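You operate a simulated robot arm through the tools that you are given. There is no shell and no other tool. Be economical: measure what you need, move in short steps, check, and stop when the job is done.

The job below is to be done with a simulated two-armed robot. You get a single attempt, and the scene is never put back.

## Task
Pick up the fat tube from the top of the white table with one hand, pass it to the other hand and put it on the top of the jar cleaner.

It is judged by the outcome, as a careful person would: the job done as asked, and still so three seconds after it is handed in. It fails if anything else is knocked over, pushed out of place, dropped, spilled or broken.

## Robot
Two 7-joint arms with two-finger parallel grippers on one trunk, on a base that drives. Base frame: it is fixed to the floor where the robot stands at the start and does not move with it; the origin is under the middle of the robot, x ahead of it, y to its left, z up; the surface under the hand at the start is at about z = 86. Readings come in cm, degrees, newtons and seconds.
The left shoulder is at the start at [8, 13.1, 94.7], the right one opposite. With the tool pointing down near the work surface each hand reaches from about 40 to 86 cm from the robot's upright axis, wherever it stands, measured 20 degrees to its own side. Places, roughly: top of the jar cleaner (52x24 cm) [-248, 316, 128]. Payload 1.57 kg a hand.
Tool frame (each hand has its own): the origin (TCP) lies between the finger pads and is the grasp point; the fingertips stand 3 cm ahead of it; z points along the fingers, y is the line along which they close. Largest opening 11 cm; finger width 2.4, thickness 1.2; the body of the gripper, 4.8 by 11.2 cm, starts 7.8 cm behind the TCP.
Orientation is that of the tool frame in the base frame, as a unit quaternion [w, x, y, z]. With the fingers straight down and closing along the base's y, the tool's x points along the base's -x, its y along +y and its z along -z.

## Interface
- The arms move only by the tool play_rows. It takes "left_increments", "right_increments" or both (then of equal length, played together; a hand with none holds still); each is one flat list of numbers, 7 for each row, row after row: the turn, a rotation vector about the base's x, y, z in units of 120 degrees (1.0 is 120 degrees), then the shift along the base's x, y, z in units of 150 mm (1.0 is 150 mm), then the gripper command, from -1 (shut) to 1 (fully open), values between in proportion. In form: [ax, ay, az, x, y, z, jaw, ax, ay, az, x, y, z, jaw, ...]. A call has 1 to 12 rows; each row is the pose to reach, as a shift and turn from the pose commanded when the call began. A call with a number of a shift or a turn outside -1 to 1 is refused whole. Rows are played at 5 a second. More than 5 cm and 8.6 degrees between two rows, or a gripper value outside its range, and nothing of the call is played. Where a pose cannot be reached the arm comes as near as it can. A force on the tool above 40 N (or 10 N above the force at the start of the call, whichever is more), or a blocked arm, ends the call early, and 0.2 s more pass. Each finger travels about 10.8 cm/s and halts on what it meets, pressing with about 25 N; the grip force reading is that of the motor and also rises with nothing between the fingers. The clock runs only during rows and for 0.2 s after the last one: add rows that repeat a pose to give the fingers time. It gives the time, the measured TCP pose, the force on the tool (base axes), the opening and the grip force at its end, in the units of the frame above (readings bear some noise), with the torque about the TCP (base axes, N m) and any sound that the robot's microphone picked up.
- Cameras (640 x 400 px; columns grow to the right, rows downward): "scene" is now at [-5.19, 0.63, 142.2]; the picture's right is [0.06, -1.00, 0.00], its down [-0.53, -0.03, -0.85] and it looks along [0.85, 0.05, -0.53] (base axes); focal length 293 px, centre (320, 200). "left" rides on the left gripper at [7, -1.6, -14.1] in its tool frame; the picture's right is [0.23, 0.97, 0.00], its down [-0.86, 0.20, -0.48] and it looks along [-0.47, 0.11, 0.88] (tool axes); focal length 222 px, centre (320, 200). "right" rides on the right gripper at [7, 1.6, -14.1] in its tool frame; the picture's right is [-0.23, 0.97, 0.00], its down [-0.86, -0.20, -0.48] and it looks along [-0.47, -0.11, 0.88] (tool axes); focal length 222 px, centre (320, 200). There is no depth. A picture from a camera that has moved, and an enlarged one, comes with that camera's place and axes in the base frame and with its lens.
- camera(camera): a new picture of that camera. The clock stands still meanwhile.
- roll_base(legs): drives the robot by 1 to 6 legs, each [ahead, left, turn to the left] in cm, cm and degrees, along the robot's own axes; the way and the turn of a leg run together, so that a leg with both is an arc; at most 150 cm and 180 degrees a leg. The arms and the cameras ride along, it lands a little off, and it stops where it bumps. It gives what a move gives.
- head_to(pan, tilt): turns the head with the scene camera to pan (to the left, within 109 degrees either way) and tilt (down, from -29 to 69), counted from straight ahead of the robot. It gives what a move gives.
- inspect(camera, box): a new picture of the part [left, top, right, bottom] of that camera's present view, enlarged. The clock stands still meanwhile.
- hand_in(): hands the job in; it is judged then, once.

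Work in short steps. Places have to be worked out from the pictures, the camera data and where the tool is seen: move nearer, look again, correct. Check each grasp and each placing, and mend what went wrong. You have 120 turns and 92 pictures in all, those below and enlarged ones among them. Open the grippers and draw the arms clear of the work before you hand the job in, unless the task says otherwise; then end with one line.

The tools are called after "Emit:" as name(argument=value, ...) on one line, values as JSON. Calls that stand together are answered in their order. play_rows: Moves the arms, as the interface text tells. Its arguments: {"type":"object","properties":{"left_increments":{"type":"array","items":{"type":"number"}},"right_increments":{"type":"array","items":{"type":"number"}}},"required":[]} The other tools are called the same way: roll_base (legs) drives the base; head_to (pan, tilt) turns the head that bears the scene camera; camera (camera) takes a picture; inspect (camera, box) takes an enlarged picture of a part of a camera's view; hand_in () hands the job in.

At the start:

```text
time: 0.0
left_tool_pos: [52.51, 17.39, 118.48]
left_orientation: [-0.001, 0.0, 1.0, 0.0]
left_wrist_force: [0.3, 0.1, 0.0]
left_moment: [0.01, 0.01, 0.0]
left_width: 10.98
left_grasp_force: 0.0
right_tool_pos: [52.91, -24.11, 111.99]
right_orientation: [0.001, 0.0, 1.0, 0.0]
right_wrist_force: [0.1, -0.2, -0.3]
right_moment: [-0.02, -0.01, 0.02]
right_width: 11.02
right_grasp_force: 0.1
robot x, y, heading: [-0.21, -0.25, -0.4]
head pan, tilt: [3.3, 32.0]
```

scene: 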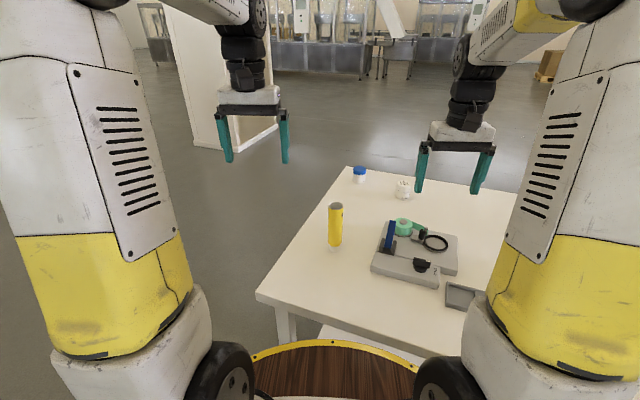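
right: 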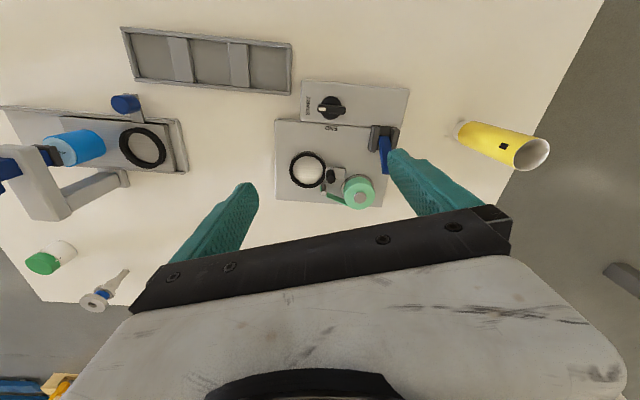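
left: 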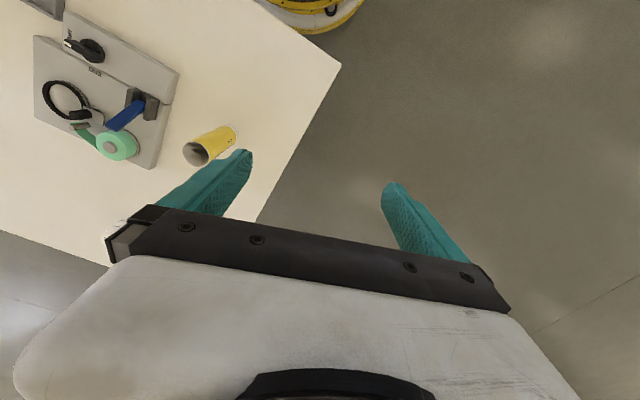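

The yellow tube stands on the table near about [60, 0]. I enlarge it to measure it.

Emit:
inspect(camera="scene", box=[280, 150, 440, 250])

Emit:
inspect(camera="left", box=[120, 60, 320, 185])

```text
4.00 times, centred on (360, 200) of scene
camera zoom: at [-5.19, 0.63, 142.2], right [0.06, -1.0, 0.0], down [-0.53, -0.03, -0.85], along [0.85, 0.05, -0.53], focal length 1173 px, centre (160, 200)
```

zoom: 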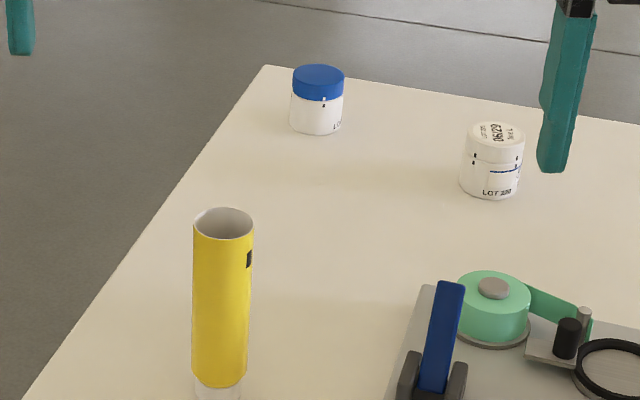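

```text
3.20 times, centred on (220, 122) of left
camera zoom: at [45.68, 15.77, 132.58], right [-0.23, 0.97, 0.0], down [0.86, 0.2, 0.48], along [0.47, 0.11, -0.88], focal length 711 px, centre (640, 448)
```

zoom: 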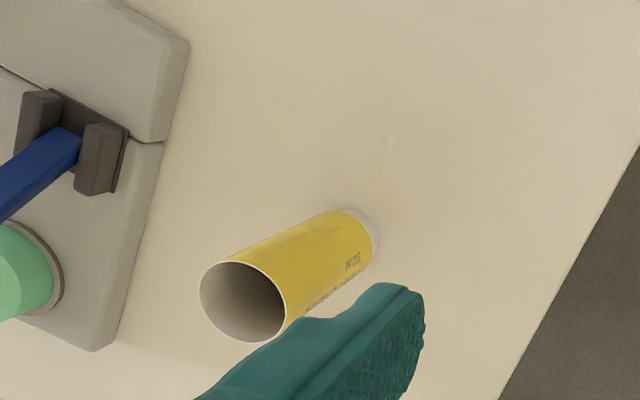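

The tube is roughly 4 cm wide and 15 cm tall, centred at about [59.7, 0.4], with its top at z≈101. I'll take it from above with the left hand, starting by moving most of the way over it.

Emit:
play_rows(left_increments=[0, 0, 0, 0.08, -0.15, 0, 0.6, 0, 0, 0, 0.16, -0.3, 0, 0.6, 0, 0, 0, 0.24, -0.45, 0, 0.6, 0, 0, 0, 0.32, -0.6, 0, 0.6, 0, 0, 0, 0.4, -0.75, 0, 0.6, 0, 0, 0, 0.48, -0.9, 0, 0.6, 0, 0, 0, 0.48, -0.9, 0, 0.6])

Emit:
camera(camera="left")

Emit:
camera(camera="scene")

```text
time: 1.6
left_tool_pos: [59.71, 3.92, 118.43]
left_orientation: [0.0, 0.0, 1.0, 0.0]
left_wrist_force: [0.2, 0.5, -0.1]
left_moment: [-0.02, -0.02, 0.01]
left_width: 8.81
left_grasp_force: 0.2
right_tool_pos: [52.86, -24.03, 111.89]
right_orientation: [0.001, 0.0, 1.0, -0.001]
right_wrist_force: [0.2, -0.6, 0.4]
right_moment: [-0.04, 0.02, -0.03]
right_width: 11.02
right_grasp_force: 0.1
robot x, y, heading: [-0.01, 0.01, 0.1]
head pan, tilt: [3.3, 32.0]
```

```text
86 pictures are left
camera left: at [52.9, 2.32, 132.6], right [-0.23, 0.97, 0.0], down [0.86, 0.2, 0.48], along [0.47, 0.11, -0.88], focal length 222 px, centre (320, 200)
```

left: 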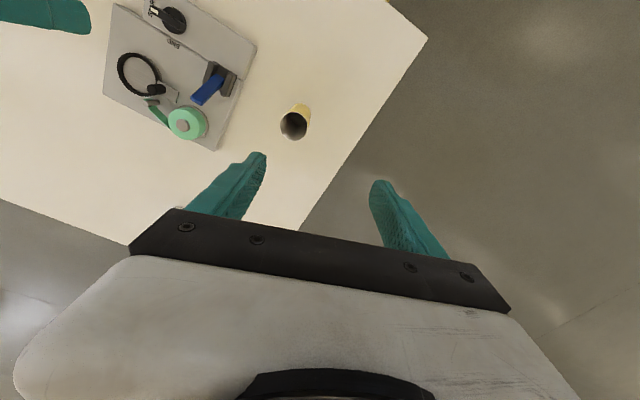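

```text
85 pictures are left
camera scene: at [-5.19, 0.62, 142.2], right [0.06, -1.0, 0.0], down [-0.53, -0.03, -0.85], along [0.85, 0.05, -0.53], focal length 293 px, centre (320, 200)
```

scene: 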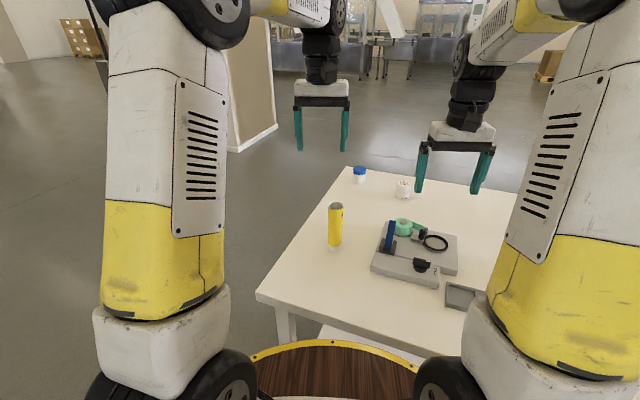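

The rim is at about [59.3, 0.1] at z≈100.7. I centre over it, go down to just above the rim and look.

Emit:
play_rows(left_increments=[0, 0, 0, -0.01, -0.12, 0, 0.6, 0, 0, 0, -0.02, -0.253, 0, 0.6, 0, 0, 0, -0.02, -0.253, -0.2, 0.6, 0, 0, 0, -0.02, -0.253, -0.4, 0.6, 0, 0, 0, -0.02, -0.253, -0.6, 0.6, 0, 0, 0, -0.02, -0.253, -0.8, 0.6, 0, 0, 0, -0.02, -0.253, -0.8, 0.6])

Emit:
camera(camera="left")

Emit:
inspect(camera="scene", box=[260, 130, 420, 250])

```text
time: 3.2
left_tool_pos: [59.46, 0.1, 106.39]
left_orientation: [0.0, 0.0, 1.0, -0.001]
left_wrist_force: [0.2, 1.4, 0.4]
left_moment: [-0.01, -0.01, -0.01]
left_width: 8.79
left_grasp_force: 0.1
right_tool_pos: [52.98, -23.98, 111.93]
right_orientation: [0.001, -0.001, 1.0, 0.001]
right_wrist_force: [-0.6, -0.6, 0.4]
right_moment: [-0.01, 0.0, 0.0]
right_width: 10.98
right_grasp_force: 0.1
robot x, y, heading: [-0.08, -0.22, 0.1]
head pan, tilt: [3.3, 32.0]
```

```text
84 pictures are left
camera left: at [52.59, -1.53, 120.54], right [-0.23, 0.97, 0.0], down [0.86, 0.2, 0.48], along [0.47, 0.11, -0.88], focal length 222 px, centre (320, 200)
```

left: 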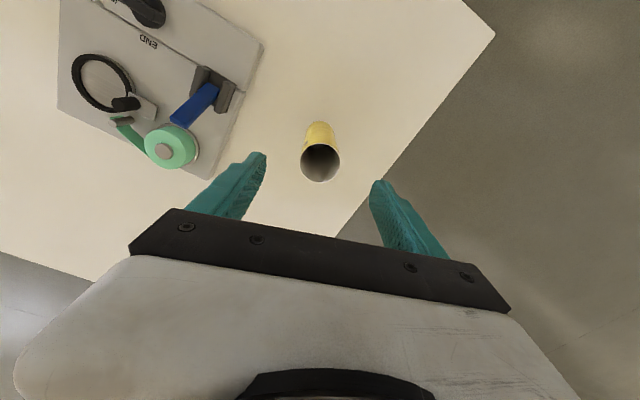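

```text
3.33 times, centred on (340, 190) of scene
camera zoom: at [-5.19, 0.62, 142.2], right [0.06, -1.0, 0.0], down [-0.53, -0.03, -0.85], along [0.85, 0.05, -0.53], focal length 978 px, centre (253, 233)
```

zoom: 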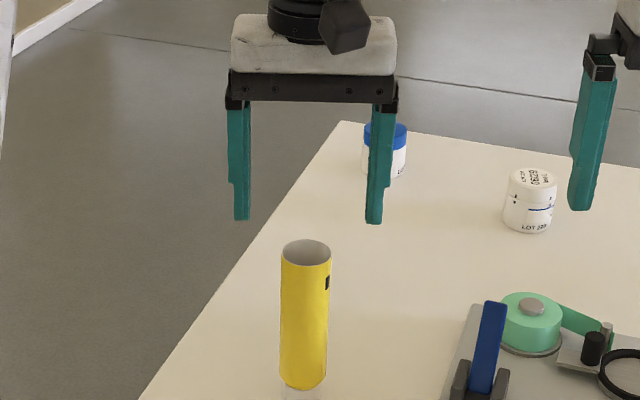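

Still centred: rim at [59.25, 0.05]. I go down to z≈97.5 and close the fingers.

Emit:
play_rows(left_increments=[0, 0, 0, -0.01, 0, -0.2, 0.6, 0, 0, 0, -0.01, 0, -0.4, 0.6, 0, 0, 0, -0.01, 0, -0.593, 0.6, 0, 0, 0, -0.01, 0, -0.593, 0.2, 0, 0, 0, -0.01, 0, -0.593, -0.2, 0, 0, 0, -0.01, 0, -0.593, -1, 0, 0, 0, -0.01, 0, -0.593, -1, 0, 0, 0, -0.01, 0, -0.593, -1])

Emit:
inspect(camera="scene", box=[260, 150, 420, 270])

```text
time: 5.0
left_tool_pos: [59.32, -0.01, 97.48]
left_orientation: [0.0, 0.0, 1.0, 0.0]
left_wrist_force: [0.7, -0.1, 0.2]
left_moment: [0.01, -0.01, -0.03]
left_width: 3.85
left_grasp_force: 24.9
right_tool_pos: [52.78, -24.15, 111.99]
right_orientation: [0.0, 0.0, 1.0, 0.001]
right_wrist_force: [-0.5, -0.4, -0.3]
right_moment: [0.03, -0.01, -0.03]
right_width: 11.0
right_grasp_force: 0.1
robot x, y, heading: [-0.46, -0.17, -0.0]
head pan, tilt: [3.3, 32.0]
```

```text
3.33 times, centred on (340, 210) of scene
camera zoom: at [-5.19, 0.62, 142.2], right [0.06, -1.0, 0.0], down [-0.53, -0.03, -0.85], along [0.85, 0.05, -0.53], focal length 978 px, centre (253, 167)
```

zoom: 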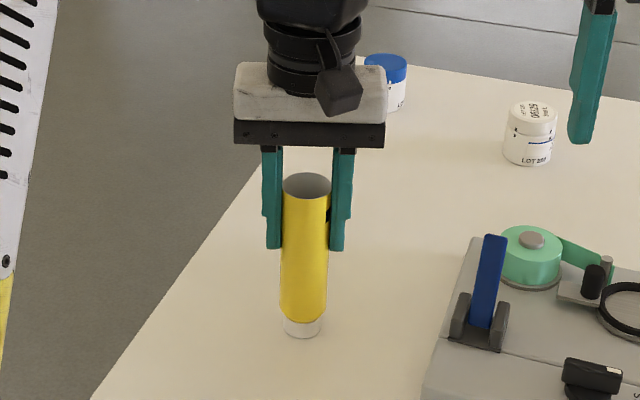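

It is held: the fingers stopped at 3.85 cm with 25 N. I lift straight up.

Emit:
play_rows(left_increments=[0, 0, 0, 0, 0, 0.1, -1, 0, 0, 0, 0, 0, 0.25, -1, 0, 0, 0, 0, 0, 0.45, -1, 0, 0, 0, 0, 0, 0.65, -1, 0, 0, 0, 0, 0, 0.85, -1, 0, 0, 0, 0, 0, 1, -1, 0, 0, 0, 0, 0, 1, -1])

Emit:
camera(camera="scene")

```text
time: 6.6
left_tool_pos: [59.24, 0.05, 112.62]
left_orientation: [0.0, 0.0, 1.0, 0.0]
left_wrist_force: [-0.8, -1.0, 0.5]
left_moment: [-0.01, -0.01, 0.01]
left_width: 3.84
left_grasp_force: 25.1
right_tool_pos: [52.88, -24.12, 111.9]
right_orientation: [0.0, 0.0, 1.0, 0.001]
right_wrist_force: [-0.1, -0.4, -0.6]
right_moment: [-0.03, 0.01, -0.02]
right_width: 10.99
right_grasp_force: 0.2
robot x, y, heading: [0.13, -0.2, 0.1]
head pan, tilt: [3.3, 32.0]
```

```text
81 pictures are left
camera scene: at [-5.19, 0.62, 142.2], right [0.06, -1.0, 0.0], down [-0.53, -0.03, -0.85], along [0.85, 0.05, -0.53], focal length 293 px, centre (320, 200)
```

scene: 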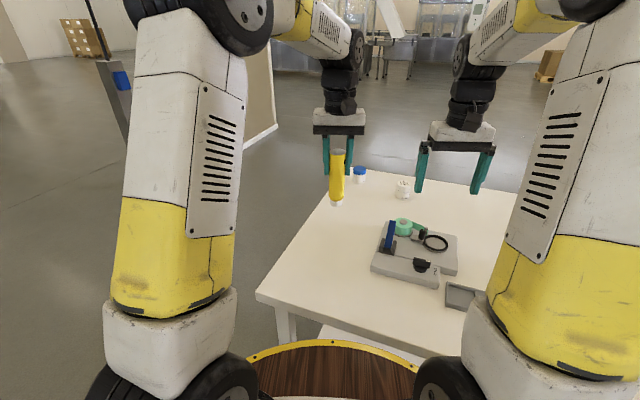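

The tube hangs well clear of the table. I pan the head left to see the route and the jar cleaner, which lies at about 128° left.

Emit:
head_to(pan=105, tilt=20)

Emit:
camera(camera="scene")

Emit:
head_to(pan=45, tilt=25)

Emit:
camera(camera="scene")

```text
time: 8.4
left_tool_pos: [59.28, 0.03, 112.61]
left_orientation: [0.0, 0.0, 1.0, 0.0]
left_wrist_force: [0.6, 0.6, 0.1]
left_moment: [-0.02, 0.02, -0.04]
left_width: 3.83
left_grasp_force: 24.9
right_tool_pos: [52.77, -24.13, 111.97]
right_orientation: [0.0, 0.0, 1.0, 0.0]
right_wrist_force: [1.1, -0.3, -0.3]
right_moment: [0.0, 0.0, 0.04]
right_width: 10.99
right_grasp_force: 0.0
robot x, y, heading: [0.21, 0.18, 0.1]
head pan, tilt: [105.0, 20.0]
```

```text
80 pictures are left
camera scene: at [-16.54, 9.1, 144.12], right [0.97, 0.26, 0.0], down [0.09, -0.33, -0.94], along [-0.24, 0.91, -0.34], focal length 293 px, centre (320, 200)
```

scene: 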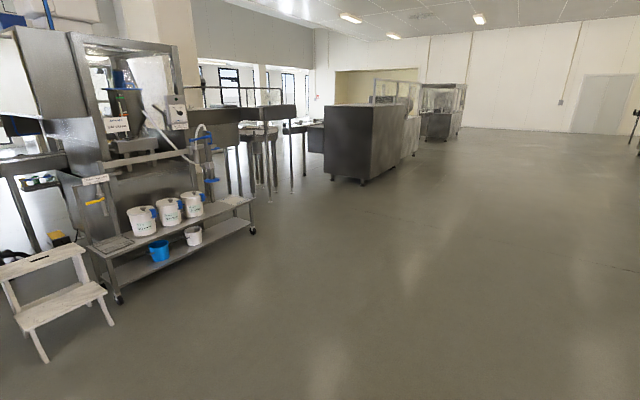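

```text
time: 9.7
left_tool_pos: [59.21, 0.08, 112.67]
left_orientation: [0.001, 0.0, 1.0, 0.0]
left_wrist_force: [-0.2, -0.8, -0.4]
left_moment: [0.0, 0.01, 0.02]
left_width: 3.85
left_grasp_force: 25.1
right_tool_pos: [52.79, -24.06, 111.98]
right_orientation: [0.0, 0.0, 1.0, 0.0]
right_wrist_force: [-0.7, -0.3, 0.4]
right_moment: [-0.04, -0.01, -0.01]
right_width: 10.98
right_grasp_force: 0.0
robot x, y, heading: [0.01, 0.09, 0.0]
head pan, tilt: [45.0, 25.0]
```

```text
79 pictures are left
camera scene: at [-7.62, 6.63, 143.31], right [0.71, -0.71, 0.0], down [-0.3, -0.3, -0.91], along [0.64, 0.64, -0.42], focal length 293 px, centre (320, 200)
```

scene: 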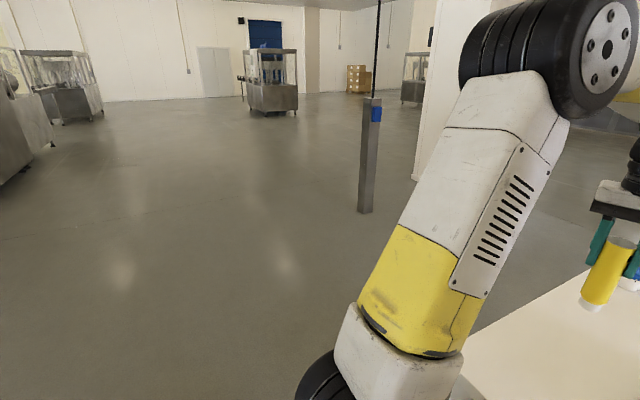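

The jar cleaner's top should show near pixel (195, 108) with the head panned left. I look back there enlarged.

Emit:
head_to(pan=109, tilt=15)

Emit:
inspect(camera="scene", box=[0, 20, 400, 270])

Emit:
inspect(camera="scene", box=[140, 70, 300, 170])

```text
time: 11.0
left_tool_pos: [59.2, 0.01, 112.64]
left_orientation: [0.0, 0.0, 1.0, 0.0]
left_wrist_force: [0.3, 1.2, -0.3]
left_moment: [0.0, 0.03, -0.01]
left_width: 3.83
left_grasp_force: 25.2
right_tool_pos: [52.88, -24.02, 111.94]
right_orientation: [0.0, -0.001, 1.0, 0.001]
right_wrist_force: [0.1, -0.5, -0.8]
right_moment: [0.02, -0.03, 0.0]
right_width: 11.0
right_grasp_force: 0.1
robot x, y, heading: [-0.06, -0.15, -0.0]
head pan, tilt: [108.9, 15.0]
```

```text
1.60 times, centred on (200, 145) of scene
camera zoom: at [-17.14, 8.95, 144.93], right [0.95, 0.32, 0.0], down [0.08, -0.25, -0.97], along [-0.31, 0.91, -0.26], focal length 469 px, centre (512, 288)
```

zoom: 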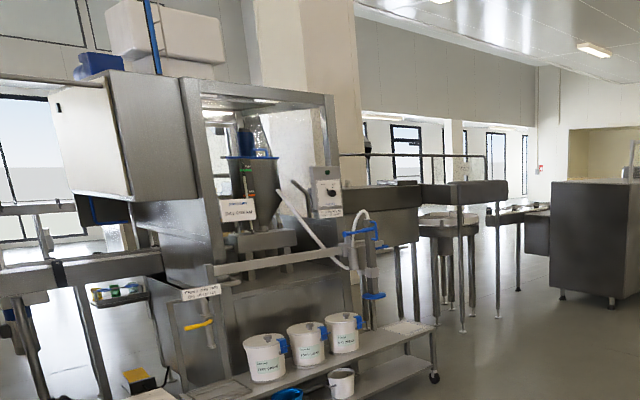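

```text
4.00 times, centred on (220, 120) of scene
camera zoom: at [-17.14, 8.95, 144.93], right [0.95, 0.32, 0.0], down [0.08, -0.25, -0.97], along [-0.31, 0.91, -0.26], focal length 1173 px, centre (720, 520)
```

zoom: 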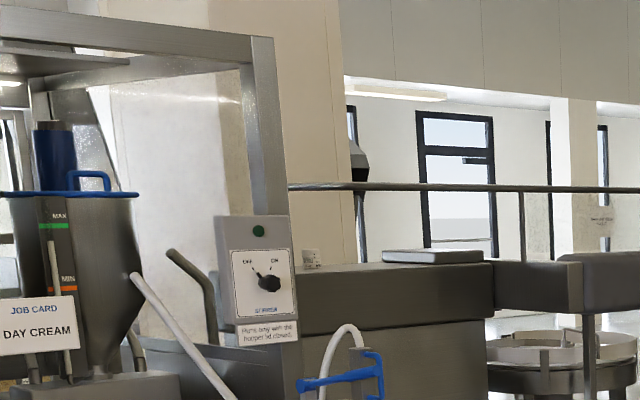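

The target top is the steel box just behind the control panel, and its approach looks open from the right. I strafe left off the table, where the floor is clear.

Emit:
roll_base(legs=[[0, 70, 0]])

Emit:
head_to(pan=0, tilt=32)

Emit:
camera(camera="scene")

```text
time: 14.9
left_tool_pos: [58.98, 71.11, 112.65]
left_orientation: [0.0, -0.002, 1.0, 0.001]
left_wrist_force: [0.6, 0.3, -0.3]
left_moment: [0.03, -0.02, 0.02]
left_width: 3.86
left_grasp_force: 25.1
right_tool_pos: [52.8, 46.92, 111.96]
right_orientation: [-0.001, -0.003, 1.0, 0.0]
right_wrist_force: [0.1, 0.1, -0.4]
right_moment: [0.0, 0.02, -0.02]
right_width: 10.99
right_grasp_force: 0.1
robot x, y, heading: [-0.34, 71.04, 0.4]
head pan, tilt: [108.9, 15.0]
```

```text
time: 16.8
left_tool_pos: [59.01, 71.16, 112.55]
left_orientation: [0.001, -0.004, 1.0, 0.0]
left_wrist_force: [-0.3, 0.3, 0.4]
left_moment: [0.03, -0.01, -0.03]
left_width: 3.83
left_grasp_force: 24.9
right_tool_pos: [52.82, 46.97, 112.03]
right_orientation: [0.0, -0.002, 1.0, 0.0]
right_wrist_force: [0.6, 0.2, 0.7]
right_moment: [-0.03, 0.01, -0.02]
right_width: 11.01
right_grasp_force: 0.0
robot x, y, heading: [-0.03, 70.77, 0.4]
head pan, tilt: [0.0, 32.0]
```

```text
76 pictures are left
camera scene: at [-5.39, 70.76, 142.2], right [0.01, -1.0, 0.0], down [-0.53, 0.0, -0.85], along [0.85, 0.01, -0.53], focal length 293 px, centre (320, 200)
```

scene: 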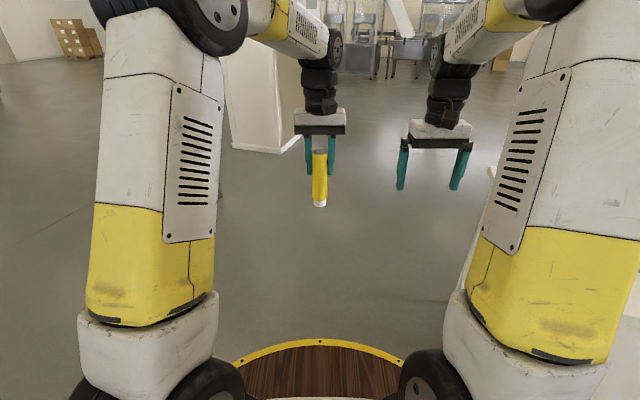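

Off the table. I move on left into the open floor and turn to face the machines, then look.

Emit:
roll_base(legs=[[0, 130, 0], [0, 0, 90], [0, 0, 65]])

Emit:
head_to(pan=0, tilt=15)

Emit:
camera(camera="scene")

```text
time: 29.8
left_tool_pos: [-54.92, 223.93, 112.64]
left_orientation: [0.0, 0.976, -0.218, 0.0]
left_wrist_force: [0.8, -0.3, -0.8]
left_moment: [0.01, -0.03, -0.02]
left_width: 3.84
left_grasp_force: 24.9
right_tool_pos: [-38.78, 243.21, 111.98]
right_orientation: [-0.001, 0.976, -0.217, 0.0]
right_wrist_force: [0.5, -0.1, 0.3]
right_moment: [-0.02, -0.02, -0.02]
right_width: 10.99
right_grasp_force: 0.0
robot x, y, heading: [-1.49, 198.87, 154.8]
head pan, tilt: [0.0, 32.0]
```

```text
time: 30.6
left_tool_pos: [-54.92, 224.01, 112.68]
left_orientation: [0.0, 0.976, -0.218, 0.0]
left_wrist_force: [-0.8, 0.4, -0.3]
left_moment: [0.0, 0.05, -0.01]
left_width: 3.85
left_grasp_force: 25.1
right_tool_pos: [-38.83, 243.08, 111.81]
right_orientation: [0.0, 0.976, -0.218, 0.0]
right_wrist_force: [-0.3, 0.3, 0.0]
right_moment: [0.0, 0.02, -0.02]
right_width: 11.0
right_grasp_force: 0.1
robot x, y, heading: [-1.24, 199.18, 154.8]
head pan, tilt: [0.0, 15.0]
```

```text
75 pictures are left
camera scene: at [2.77, 197.0, 144.92], right [0.43, 0.91, 0.0], down [0.24, -0.11, -0.97], along [-0.87, 0.41, -0.26], focal length 293 px, centre (320, 200)
```

scene: 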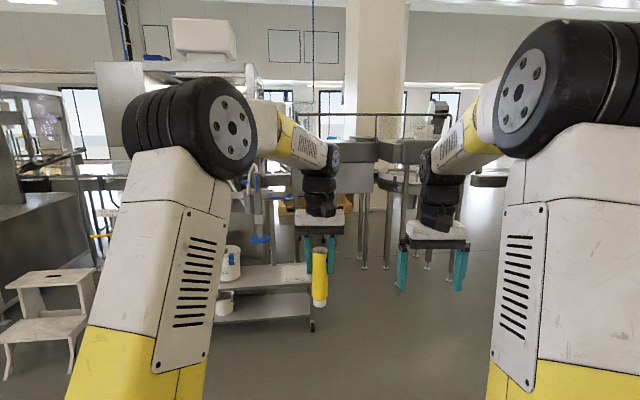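

The arms hide the target. I strafe right and turn to face it squarely (heading about 180) from farther along.

Emit:
roll_base(legs=[[0, -110, 0], [60, 0, 0], [0, 0, 25]])

Emit:
camera(camera="scene")

Emit:
inspect(camera="scene", box=[200, 80, 440, 230])

```text
time: 40.5
left_tool_pos: [-68.63, 322.8, 112.58]
left_orientation: [-0.001, 1.0, 0.003, 0.001]
left_wrist_force: [-0.4, 0.7, -0.8]
left_moment: [0.0, -0.02, 0.0]
left_width: 3.84
left_grasp_force: 25.1
right_tool_pos: [-62.55, 347.03, 111.96]
right_orientation: [0.0, 1.0, 0.002, 0.0]
right_wrist_force: [0.2, -0.2, -0.1]
right_moment: [-0.01, 0.01, -0.01]
right_width: 10.99
right_grasp_force: 0.1
robot x, y, heading: [-9.57, 322.91, -179.5]
head pan, tilt: [0.0, 15.0]
```

```text
74 pictures are left
camera scene: at [-5.0, 323.31, 144.93], right [-0.01, 1.0, 0.0], down [0.26, 0.0, -0.97], along [-0.97, -0.01, -0.26], focal length 293 px, centre (320, 200)
```

scene: 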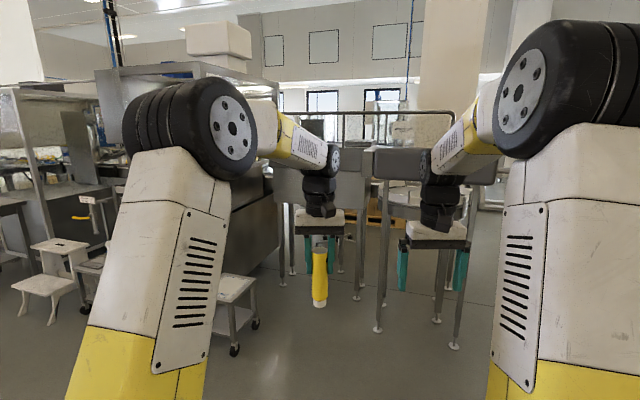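

```text
2.67 times, centred on (320, 155) of scene
camera zoom: at [-5.0, 323.31, 144.93], right [-0.01, 1.0, 0.0], down [0.26, 0.0, -0.97], along [-0.97, -0.01, -0.26], focal length 782 px, centre (320, 320)
```

zoom: 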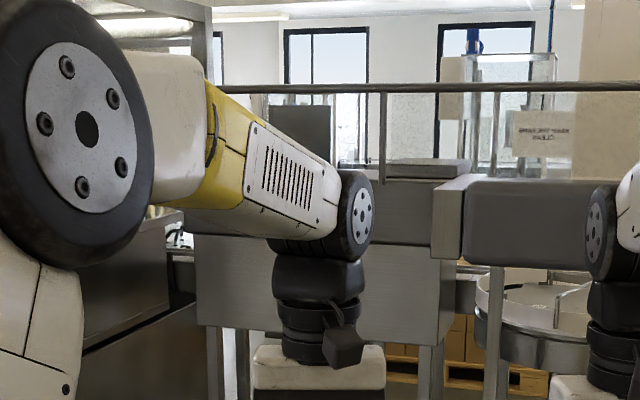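

The tube is still held and I'm in open floor, so I do the handover here. I start by pitching the right hand so its fingers point forward and 25° down, drawing it back a little.

Emit:
play_rows(right_increments=[0, 0.0677, 0, 0.058, 0, 0, 1, 0, 0.1354, 0, 0.116, 0, 0, 1, 0, 0.2031, 0, 0.174, 0, 0, 1, 0, 0.2708, 0, 0.232, 0, 0, 1, 0, 0.3385, 0, 0.29, 0, 0, 1, 0, 0.4062, 0, 0.348, 0, 0, 1, 0, 0.474, 0, 0.406, 0, 0, 1, 0, 0.5417, 0, 0.464, 0, 0, 1, 0, 0.5417, 0, 0.464, 0, 0, 1])

Emit:
camera(camera="scene")

Emit:
camera(camera="right")

```text
time: 42.5
left_tool_pos: [-68.6, 322.77, 112.69]
left_orientation: [-0.001, 1.0, 0.003, 0.0]
left_wrist_force: [-0.3, -0.4, -0.1]
left_moment: [0.0, -0.03, -0.02]
left_width: 3.83
left_grasp_force: 24.9
right_tool_pos: [-60.41, 349.6, 115.93]
right_orientation: [-0.002, 0.843, 0.001, -0.537]
right_wrist_force: [0.7, 0.4, -0.4]
right_moment: [0.03, 0.02, -0.07]
right_width: 11.01
right_grasp_force: 0.1
right hand out of reach, approached as far as the arm can: row 7, 8, 9
robot x, y, heading: [-9.3, 323.44, -179.7]
head pan, tilt: [0.0, 15.0]
```

```text
72 pictures are left
camera scene: at [-4.99, 323.31, 144.93], right [-0.01, 1.0, 0.0], down [0.26, 0.0, -0.97], along [-0.97, -0.01, -0.26], focal length 293 px, centre (320, 200)
```

scene: 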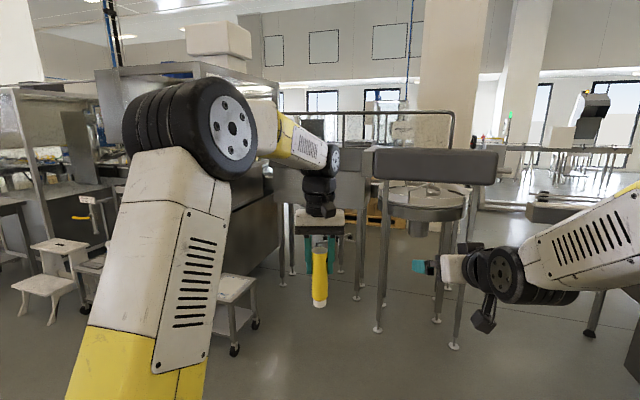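

```text
71 pictures are left
camera right: at [-44.66, 347.91, 115.87], right [-0.09, -0.97, 0.2], down [0.07, 0.2, 0.98], along [-0.99, 0.11, 0.05], focal length 222 px, centre (320, 200)
```

right: 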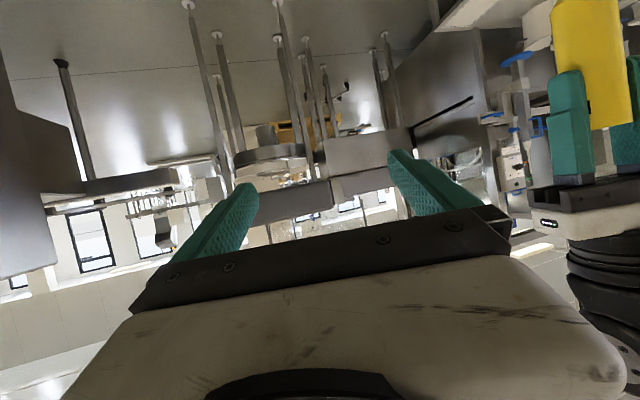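

The right arm cannot fold that close to the body; it reached about 51 cm ahead, pitched as wanted. I move the tube 9 cm farther forward and 3 cm right with the left hand to meet there.

Emit:
play_rows(left_increments=[0, 0, 0, -0.1, 0.03, 0, -1, 0, 0, 0, -0.2, 0.07, 0, -1, 0, 0, 0, -0.3, 0.1, 0, -1, 0, 0, 0, -0.4, 0.13, 0, -1, 0, 0, 0, -0.5, 0.17, 0, -1, 0, 0, 0, -0.6, 0.2, 0, -1, 0, 0, 0, -0.6, 0.2, 0, -1])

Emit:
head_to(pan=0, tilt=32)

Emit:
camera(camera="scene")

```text
time: 44.1
left_tool_pos: [-77.76, 325.75, 112.51]
left_orientation: [0.0, 1.0, 0.002, 0.001]
left_wrist_force: [0.4, -0.6, -0.1]
left_moment: [-0.01, 0.0, 0.02]
left_width: 3.82
left_grasp_force: 24.7
right_tool_pos: [-60.24, 349.53, 116.02]
right_orientation: [-0.001, 0.844, 0.003, -0.536]
right_wrist_force: [0.0, 0.2, -0.1]
right_moment: [-0.01, 0.02, -0.02]
right_width: 10.99
right_grasp_force: 0.1
robot x, y, heading: [-9.54, 323.3, -179.4]
head pan, tilt: [0.0, 15.0]
```

```text
time: 44.9
left_tool_pos: [-77.67, 325.74, 112.65]
left_orientation: [0.0, 1.0, 0.003, 0.0]
left_wrist_force: [0.2, -1.0, 0.6]
left_moment: [0.0, -0.02, 0.01]
left_width: 3.85
left_grasp_force: 24.7
right_tool_pos: [-60.43, 349.57, 116.04]
right_orientation: [-0.001, 0.844, 0.003, -0.537]
right_wrist_force: [1.1, 0.6, -0.2]
right_moment: [-0.02, 0.01, 0.03]
right_width: 11.0
right_grasp_force: 0.1
robot x, y, heading: [-9.6, 322.77, -179.7]
head pan, tilt: [0.0, 32.0]
```

```text
70 pictures are left
camera scene: at [-4.62, 323.31, 142.2], right [-0.01, 1.0, 0.0], down [0.53, 0.0, -0.85], along [-0.85, 0.0, -0.53], focal length 293 px, centre (320, 200)
```

scene: 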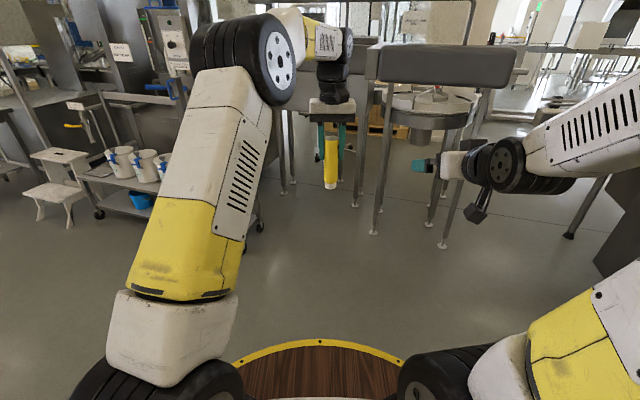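

The right hand is pitched properly. I move it forward first (staying to the side) to get away from the reach limit and learn its commanded pose.

Emit:
play_rows(right_increments=[0, 0, 0, -0.2, 0, 0, 1, 0, 0, 0, -0.4, 0, 0, 1, 0, 0, 0, -0.55, 0, 0, 1, 0, 0, 0, -0.7, 0, 0, 1, 0, 0, 0, -0.7, 0, 0, 1])

```text
time: 46.1
left_tool_pos: [-77.74, 325.79, 112.78]
left_orientation: [-0.001, 1.0, 0.003, -0.001]
left_wrist_force: [-0.7, 0.2, -0.8]
left_moment: [0.02, -0.01, -0.01]
left_width: 3.83
left_grasp_force: 24.7
right_tool_pos: [-70.85, 349.46, 116.11]
right_orientation: [-0.001, 0.844, 0.003, -0.537]
right_wrist_force: [-0.2, 0.2, 0.1]
right_moment: [0.02, 0.01, 0.02]
right_width: 10.98
right_grasp_force: 0.1
robot x, y, heading: [-9.36, 323.31, -179.5]
head pan, tilt: [0.0, 32.0]
```

Commanded now matches measured. I move sideways in behind the tube in two parts.

Emit:
play_rows(right_increments=[0, 0, 0, 0.03, -0.15, -0.1, 1, 0, 0, 0, 0.06, -0.3, -0.2, 1, 0, 0, 0, 0.09, -0.45, -0.3, 1, 0, 0, 0, 0.09, -0.6, -0.367, 1, 0, 0, 0, 0.09, -0.75, -0.367, 1, 0, 0, 0, 0.09, -0.9, -0.367, 1, 0, 0, 0, 0.09, -0.9, -0.367, 1])

Emit:
camera(camera="scene")

Emit:
camera(camera="right")

```text
time: 47.7
left_tool_pos: [-77.65, 325.79, 112.48]
left_orientation: [0.001, 1.0, 0.003, 0.0]
left_wrist_force: [0.0, -0.5, 0.1]
left_moment: [-0.01, 0.03, 0.01]
left_width: 3.82
left_grasp_force: 24.6
right_tool_pos: [-69.56, 335.97, 110.62]
right_orientation: [-0.001, 0.844, 0.002, -0.537]
right_wrist_force: [1.1, -0.7, -0.5]
right_moment: [-0.04, 0.02, 0.0]
right_width: 10.99
right_grasp_force: 0.0
robot x, y, heading: [-9.12, 323.13, -179.6]
head pan, tilt: [0.0, 32.0]
```

```text
69 pictures are left
camera scene: at [-4.62, 323.31, 142.2], right [-0.01, 1.0, 0.0], down [0.53, 0.0, -0.85], along [-0.85, 0.0, -0.53], focal length 293 px, centre (320, 200)
```

scene: 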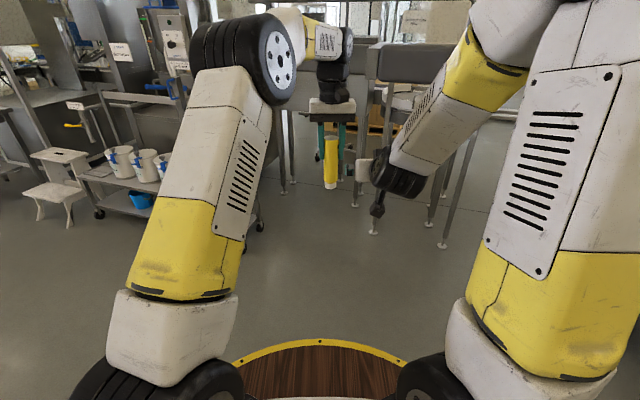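

```text
68 pictures are left
camera right: at [-53.79, 334.3, 110.37], right [-0.09, -0.97, 0.2], down [0.07, 0.2, 0.98], along [-0.99, 0.11, 0.05], focal length 222 px, centre (320, 200)
```

right: 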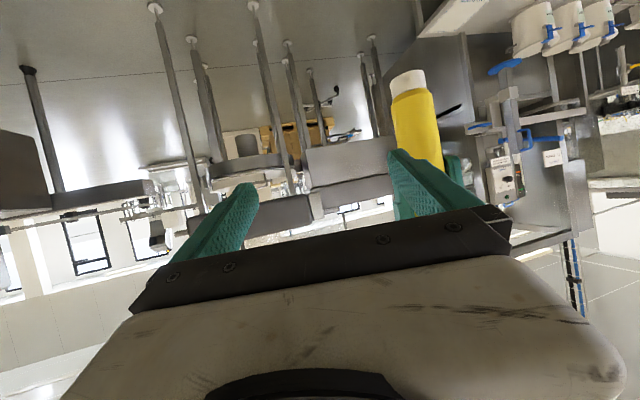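

The arm followed cleanly. I complete the sideways move to line up with the tube.

Emit:
play_rows(right_increments=[0, 0, 0, 0, -0.15, 0, 1, 0, 0, 0, 0, -0.3, 0, 1, 0, 0, 0, 0, -0.45, 0, 1, 0, 0, 0, 0, -0.6, 0, 1, 0, 0, 0, 0, -0.68, 0, 1, 0, 0, 0, 0, -0.68, 0, 1])

Emit:
inspect(camera="scene", box=[240, 70, 440, 220])

Emit:
camera(camera="right")

```text
time: 49.1
left_tool_pos: [-77.58, 325.73, 112.61]
left_orientation: [0.001, 1.0, 0.002, 0.0]
left_wrist_force: [0.1, 0.9, 0.3]
left_moment: [-0.03, 0.01, -0.03]
left_width: 3.85
left_grasp_force: 25.0
right_tool_pos: [-69.39, 325.74, 110.68]
right_orientation: [-0.001, 0.843, 0.002, -0.537]
right_wrist_force: [-0.1, 0.0, 0.2]
right_moment: [0.0, -0.02, 0.03]
right_width: 11.02
right_grasp_force: 0.0
robot x, y, heading: [-9.27, 323.12, -179.7]
head pan, tilt: [0.0, 32.0]
```

```text
2.67 times, centred on (340, 145) of scene
camera zoom: at [-4.62, 323.31, 142.2], right [-0.01, 1.0, 0.0], down [0.53, 0.0, -0.85], along [-0.85, 0.0, -0.53], focal length 782 px, centre (267, 347)
```

zoom: 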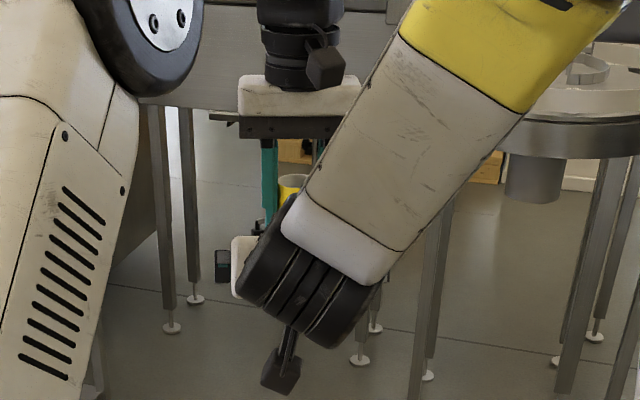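

```text
66 pictures are left
camera right: at [-53.8, 324.12, 110.39], right [-0.09, -0.97, 0.2], down [0.07, 0.2, 0.98], along [-0.99, 0.11, 0.05], focal length 222 px, centre (320, 200)
```

right: 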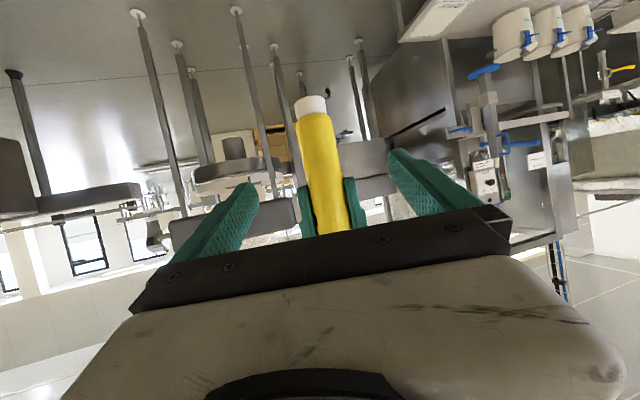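

The tube is centred between the right fingers. I advance along the fingers to straddle it at z≈106.3, below the left fingertips, without closing yet.

Emit:
play_rows(right_increments=[0, 0, 0, 0, 0, -0.04, 1, 0, 0, 0, -0.12, 0, -0.096, 1, 0, 0, 0, -0.24, 0, -0.152, 1, 0, 0, 0, -0.36, 0, -0.208, 1, 0, 0, 0, -0.48, 0, -0.264, 1, 0, 0, 0, -0.547, 0, -0.293, 1, 0, 0, 0, -0.547, 0, -0.293, 1])

Emit:
camera(camera="right")

Emit:
camera(camera="left")

```text
time: 50.7
left_tool_pos: [-77.58, 325.88, 112.61]
left_orientation: [0.0, 1.0, 0.002, 0.0]
left_wrist_force: [-0.6, 0.3, -1.1]
left_moment: [-0.02, -0.04, -0.01]
left_width: 3.86
left_grasp_force: 25.4
right_tool_pos: [-77.71, 325.86, 106.06]
right_orientation: [-0.002, 0.844, 0.002, -0.537]
right_wrist_force: [-0.1, 0.2, -0.5]
right_moment: [0.01, 0.04, 0.01]
right_width: 11.01
right_grasp_force: 0.1
robot x, y, heading: [-9.84, 323.13, -179.9]
head pan, tilt: [0.0, 32.0]
```

```text
65 pictures are left
camera right: at [-61.99, 324.16, 105.95], right [-0.09, -0.97, 0.2], down [0.07, 0.2, 0.98], along [-0.99, 0.11, 0.05], focal length 222 px, centre (320, 200)
```

right: 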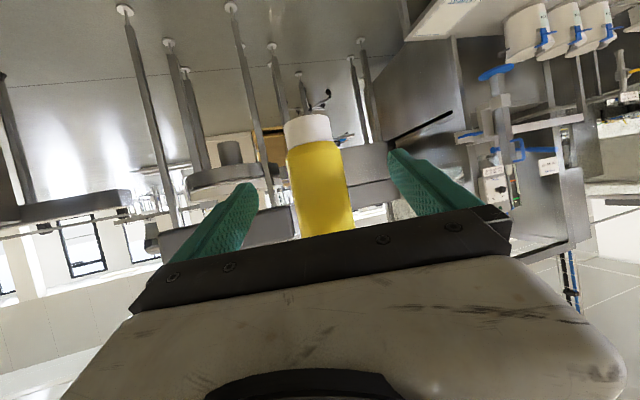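

```text
64 pictures are left
camera left: at [-70.57, 327.5, 126.71], right [0.23, -0.97, 0.0], down [-0.85, -0.2, 0.48], along [-0.47, -0.11, -0.88], focal length 222 px, centre (320, 200)
```

left: 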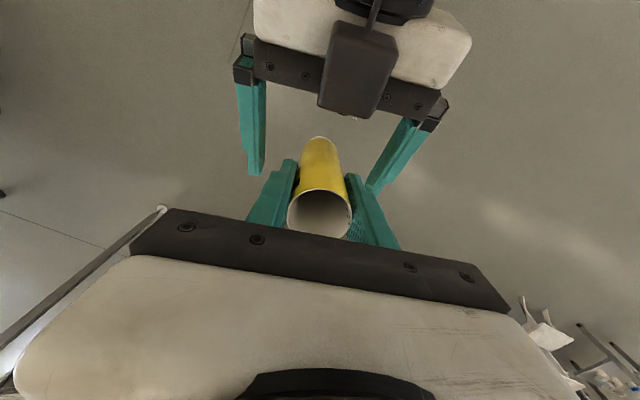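

The right hand straddles the tube, clear of the left fingers. I close the right fingers.

Emit:
play_rows(right_increments=[0, 0, 0, 0, 0, 0, 0.5, 0, 0, 0, 0, 0, 0, 0, 0, 0, 0, 0, 0, 0, -0.25, 0, 0, 0, 0, 0, 0, -1, 0, 0, 0, 0, 0, 0, -1, 0, 0, 0, 0, 0, 0, -1, 0, 0, 0, 0, 0, 0, -1])

Emit:
camera(camera="left")

Emit:
camera(camera="right")

```text
time: 52.3
left_tool_pos: [-77.73, 325.87, 112.57]
left_orientation: [0.0, 1.0, 0.003, 0.001]
left_wrist_force: [0.0, -0.2, 0.4]
left_moment: [0.06, 0.0, -0.02]
left_width: 3.84
left_grasp_force: 24.8
right_tool_pos: [-77.57, 325.84, 106.08]
right_orientation: [-0.001, 0.844, 0.002, -0.537]
right_wrist_force: [-0.2, 0.3, -0.2]
right_moment: [-0.09, 0.04, 0.01]
right_width: 3.82
right_grasp_force: 24.9
robot x, y, heading: [-9.84, 323.25, -180.0]
head pan, tilt: [0.0, 32.0]
```

```text
63 pictures are left
camera left: at [-70.57, 327.5, 126.71], right [0.23, -0.97, 0.0], down [-0.85, -0.2, 0.48], along [-0.47, -0.11, -0.88], focal length 222 px, centre (320, 200)
```

left: 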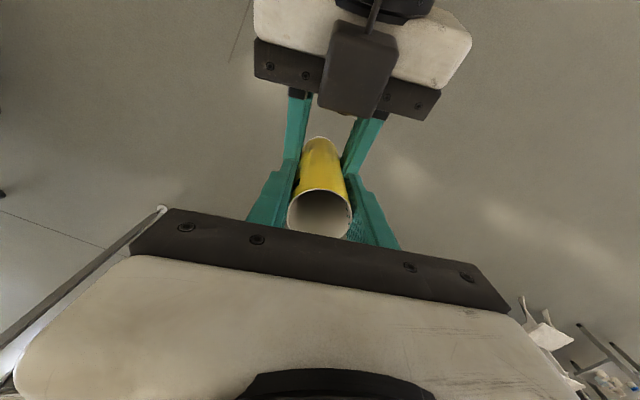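

```text
62 pictures are left
camera right: at [-61.97, 324.15, 105.96], right [-0.09, -0.97, 0.2], down [0.07, 0.2, 0.98], along [-0.99, 0.11, 0.05], focal length 222 px, centre (320, 200)
```

right: 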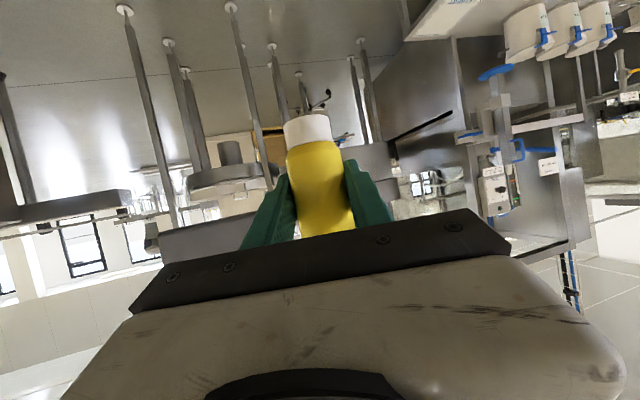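

Both hands hold the tube (right: 3.82 cm, 25 N). I open the left hand and raise it straight up clear of the tube.

Emit:
play_rows(left_increments=[0, 0, 0, 0, 0, 0, 0, 0, 0, 0, 0, 0, 0, 0.5, 0, 0, 0, 0, 0, 0, 0.5, 0, 0, 0, 0, 0, 0.15, 0.5, 0, 0, 0, 0, 0, 0.3, 0.5, 0, 0, 0, 0, 0, 0.5, 0.5, 0, 0, 0, 0, 0, 0.7, 0.5, 0, 0, 0, 0, 0, 0.8, 0.5])

Emit:
camera(camera="scene")

Emit:
camera(camera="right")

```text
time: 54.1
left_tool_pos: [-77.73, 325.75, 124.71]
left_orientation: [0.0, 1.0, 0.003, 0.001]
left_wrist_force: [0.2, 0.0, 0.8]
left_moment: [0.0, -0.02, -0.03]
left_width: 8.23
left_grasp_force: 0.0
right_tool_pos: [-77.63, 325.87, 106.12]
right_orientation: [-0.001, 0.844, 0.002, -0.537]
right_wrist_force: [-0.1, 0.9, -0.1]
right_moment: [0.02, 0.02, -0.01]
right_width: 3.84
right_grasp_force: 24.8
robot x, y, heading: [-9.1, 323.49, -179.4]
head pan, tilt: [0.0, 32.0]
```

```text
61 pictures are left
camera scene: at [-4.61, 323.3, 142.2], right [-0.01, 1.0, 0.0], down [0.53, 0.0, -0.85], along [-0.85, 0.0, -0.53], focal length 293 px, centre (320, 200)
```

scene: 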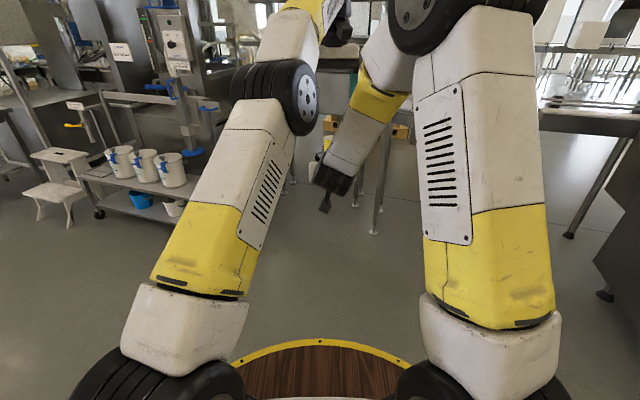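

```text
60 pictures are left
camera right: at [-61.96, 324.15, 105.96], right [-0.09, -0.97, 0.2], down [0.07, 0.2, 0.98], along [-0.99, 0.11, 0.05], focal length 222 px, centre (320, 200)
```

right: 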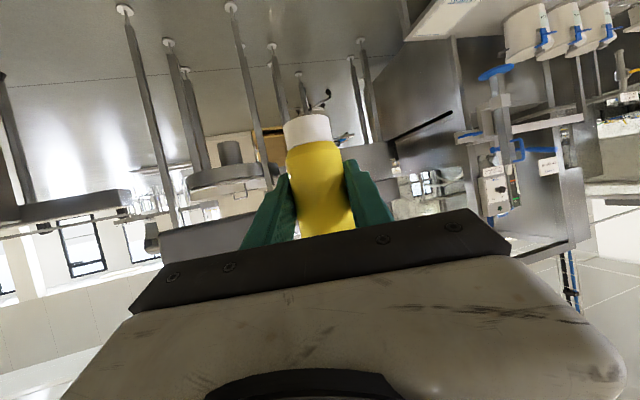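

The right hand has it firmly. I move the left hand aside to its own side and back, out of the way.

Emit:
play_rows(left_increments=[0, 0, 0, 0, -0.1, 0.05, 0.5, 0, 0, 0, 0, -0.3, 0.05, 0.5, 0, 0, 0, 0, -0.5, 0.05, 0.5, 0, 0, 0, 0.1, -0.7, 0.05, 0.5, 0, 0, 0, 0.3, -0.85, 0, 0.5, 0, 0, 0, 0.5, -1, -0.1, 0.5, 0, 0, 0, 0.7, -1, -0.3, 0.5, 0, 0, 0, 0.9, -1, -0.5, 0.5, 0, 0, 0, 1, -1, -0.7, 0.5, 0, 0, 0, 1, -1, -0.9, 0.5])

Emit:
play_rows(left_increments=[0, 0, 0, 0, -0.2, -0.2, 0, 0, 0, 0, 0, -0.4, -0.4, 0, 0, 0, 0, 0.1, -0.6, -0.6, 0, 0, 0, 0, 0.2, -0.8, -0.8, 0, 0, 0, 0, 0.3, -0.8, -1, 0, 0, 0, 0, 0.3, -0.8, -1, 0])

Emit:
head_to(pan=0, tilt=15)

Emit:
camera(camera="scene")

```text
time: 56.3
left_tool_pos: [-62.77, 310.81, 111.06]
left_orientation: [0.0, 1.0, 0.002, 0.0]
left_wrist_force: [-0.2, -0.3, 0.0]
left_moment: [-0.02, 0.0, 0.01]
left_width: 8.25
left_grasp_force: 0.1
right_tool_pos: [-77.61, 325.85, 106.13]
right_orientation: [-0.001, 0.843, 0.002, -0.537]
right_wrist_force: [-0.3, -0.2, 0.0]
right_moment: [0.01, 0.01, -0.01]
right_width: 3.83
right_grasp_force: 24.6
robot x, y, heading: [-9.84, 323.24, -179.9]
head pan, tilt: [0.0, 32.0]
```

```text
time: 57.7
left_tool_pos: [-58.05, 298.9, 95.96]
left_orientation: [0.0, 1.0, 0.003, 0.001]
left_wrist_force: [0.8, -0.8, -0.5]
left_moment: [-0.04, 0.0, -0.01]
left_width: 5.51
left_grasp_force: 0.0
right_tool_pos: [-77.73, 325.75, 106.27]
right_orientation: [-0.001, 0.843, 0.002, -0.537]
right_wrist_force: [-0.4, -0.5, -0.3]
right_moment: [-0.02, 0.02, 0.01]
right_width: 3.83
right_grasp_force: 25.0
robot x, y, heading: [-9.66, 323.18, -179.9]
head pan, tilt: [0.0, 32.0]
```

```text
time: 58.5
left_tool_pos: [-58.14, 298.73, 96.17]
left_orientation: [0.0, 1.0, 0.002, 0.0]
left_wrist_force: [-0.3, -0.1, 0.3]
left_moment: [-0.01, -0.02, -0.03]
left_width: 5.5
left_grasp_force: 0.0
right_tool_pos: [-77.58, 325.78, 106.09]
right_orientation: [-0.001, 0.843, 0.002, -0.537]
right_wrist_force: [-0.5, -0.3, 0.2]
right_moment: [-0.01, 0.01, -0.02]
right_width: 3.82
right_grasp_force: 25.0
robot x, y, heading: [-9.45, 323.12, -179.5]
head pan, tilt: [0.0, 15.0]
```

```text
59 pictures are left
camera scene: at [-5.0, 323.3, 144.92], right [-0.01, 1.0, 0.0], down [0.26, 0.0, -0.97], along [-0.97, -0.01, -0.26], focal length 293 px, centre (320, 200)
```

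scene: 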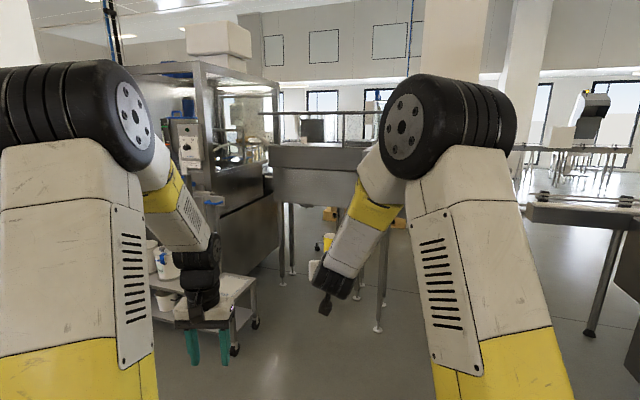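

Emit:
inspect(camera="scene", box=[200, 80, 400, 205])

```text
3.20 times, centred on (300, 142) of scene
camera zoom: at [-5.0, 323.3, 144.92], right [-0.01, 1.0, 0.0], down [0.26, 0.0, -0.97], along [-0.97, -0.01, -0.26], focal length 938 px, centre (384, 384)
```

zoom: 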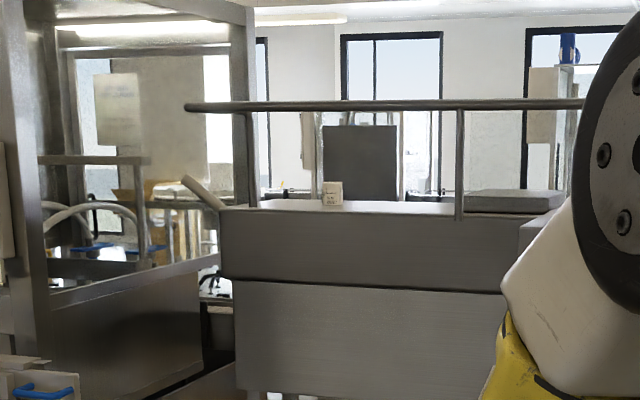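

The target top runs from the left post to about the right post of a handrail, with a small labelled carton and a grey slab on it. I drive closer to see how the rail stands relative to the top.

Emit:
roll_base(legs=[[65, 0, 0]])

Emit:
camera(camera="scene")

Emit:
inspect(camera="scene", box=[180, 60, 440, 220])

```text
time: 62.1
left_tool_pos: [-123.27, 298.53, 96.0]
left_orientation: [-0.001, 1.0, 0.002, 0.001]
left_wrist_force: [0.5, -0.2, -0.5]
left_moment: [0.04, 0.03, -0.03]
left_width: 5.51
left_grasp_force: 0.1
right_tool_pos: [-142.76, 325.71, 106.07]
right_orientation: [-0.002, 0.843, 0.001, -0.537]
right_wrist_force: [0.3, -0.7, 0.1]
right_moment: [-0.01, -0.01, 0.01]
right_width: 3.83
right_grasp_force: 25.0
robot x, y, heading: [-74.28, 322.94, -180.1]
head pan, tilt: [0.0, 15.0]
```

```text
57 pictures are left
camera scene: at [-70.12, 323.02, 144.93], right [0.0, 1.0, 0.0], down [0.26, 0.0, -0.97], along [-0.97, 0.0, -0.26], focal length 293 px, centre (320, 200)
```

scene: 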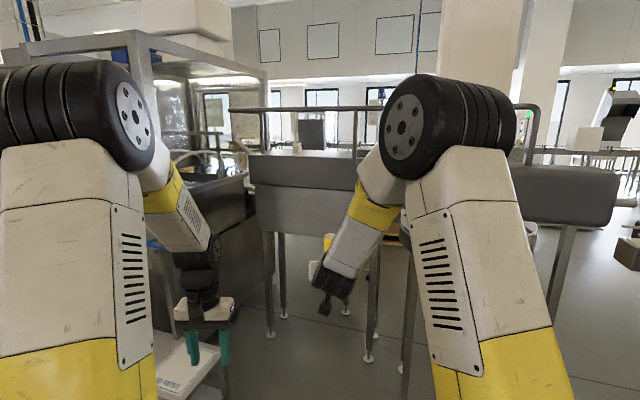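

```text
2.46 times, centred on (310, 140) of scene
camera zoom: at [-70.12, 323.02, 144.93], right [0.0, 1.0, 0.0], down [0.26, 0.0, -0.97], along [-0.97, 0.0, -0.26], focal length 722 px, centre (345, 348)
```

zoom: 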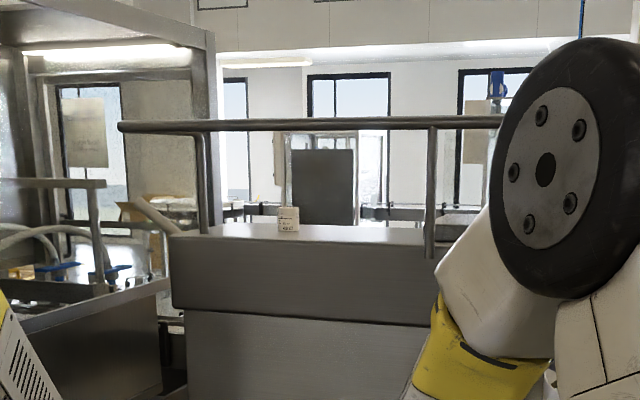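

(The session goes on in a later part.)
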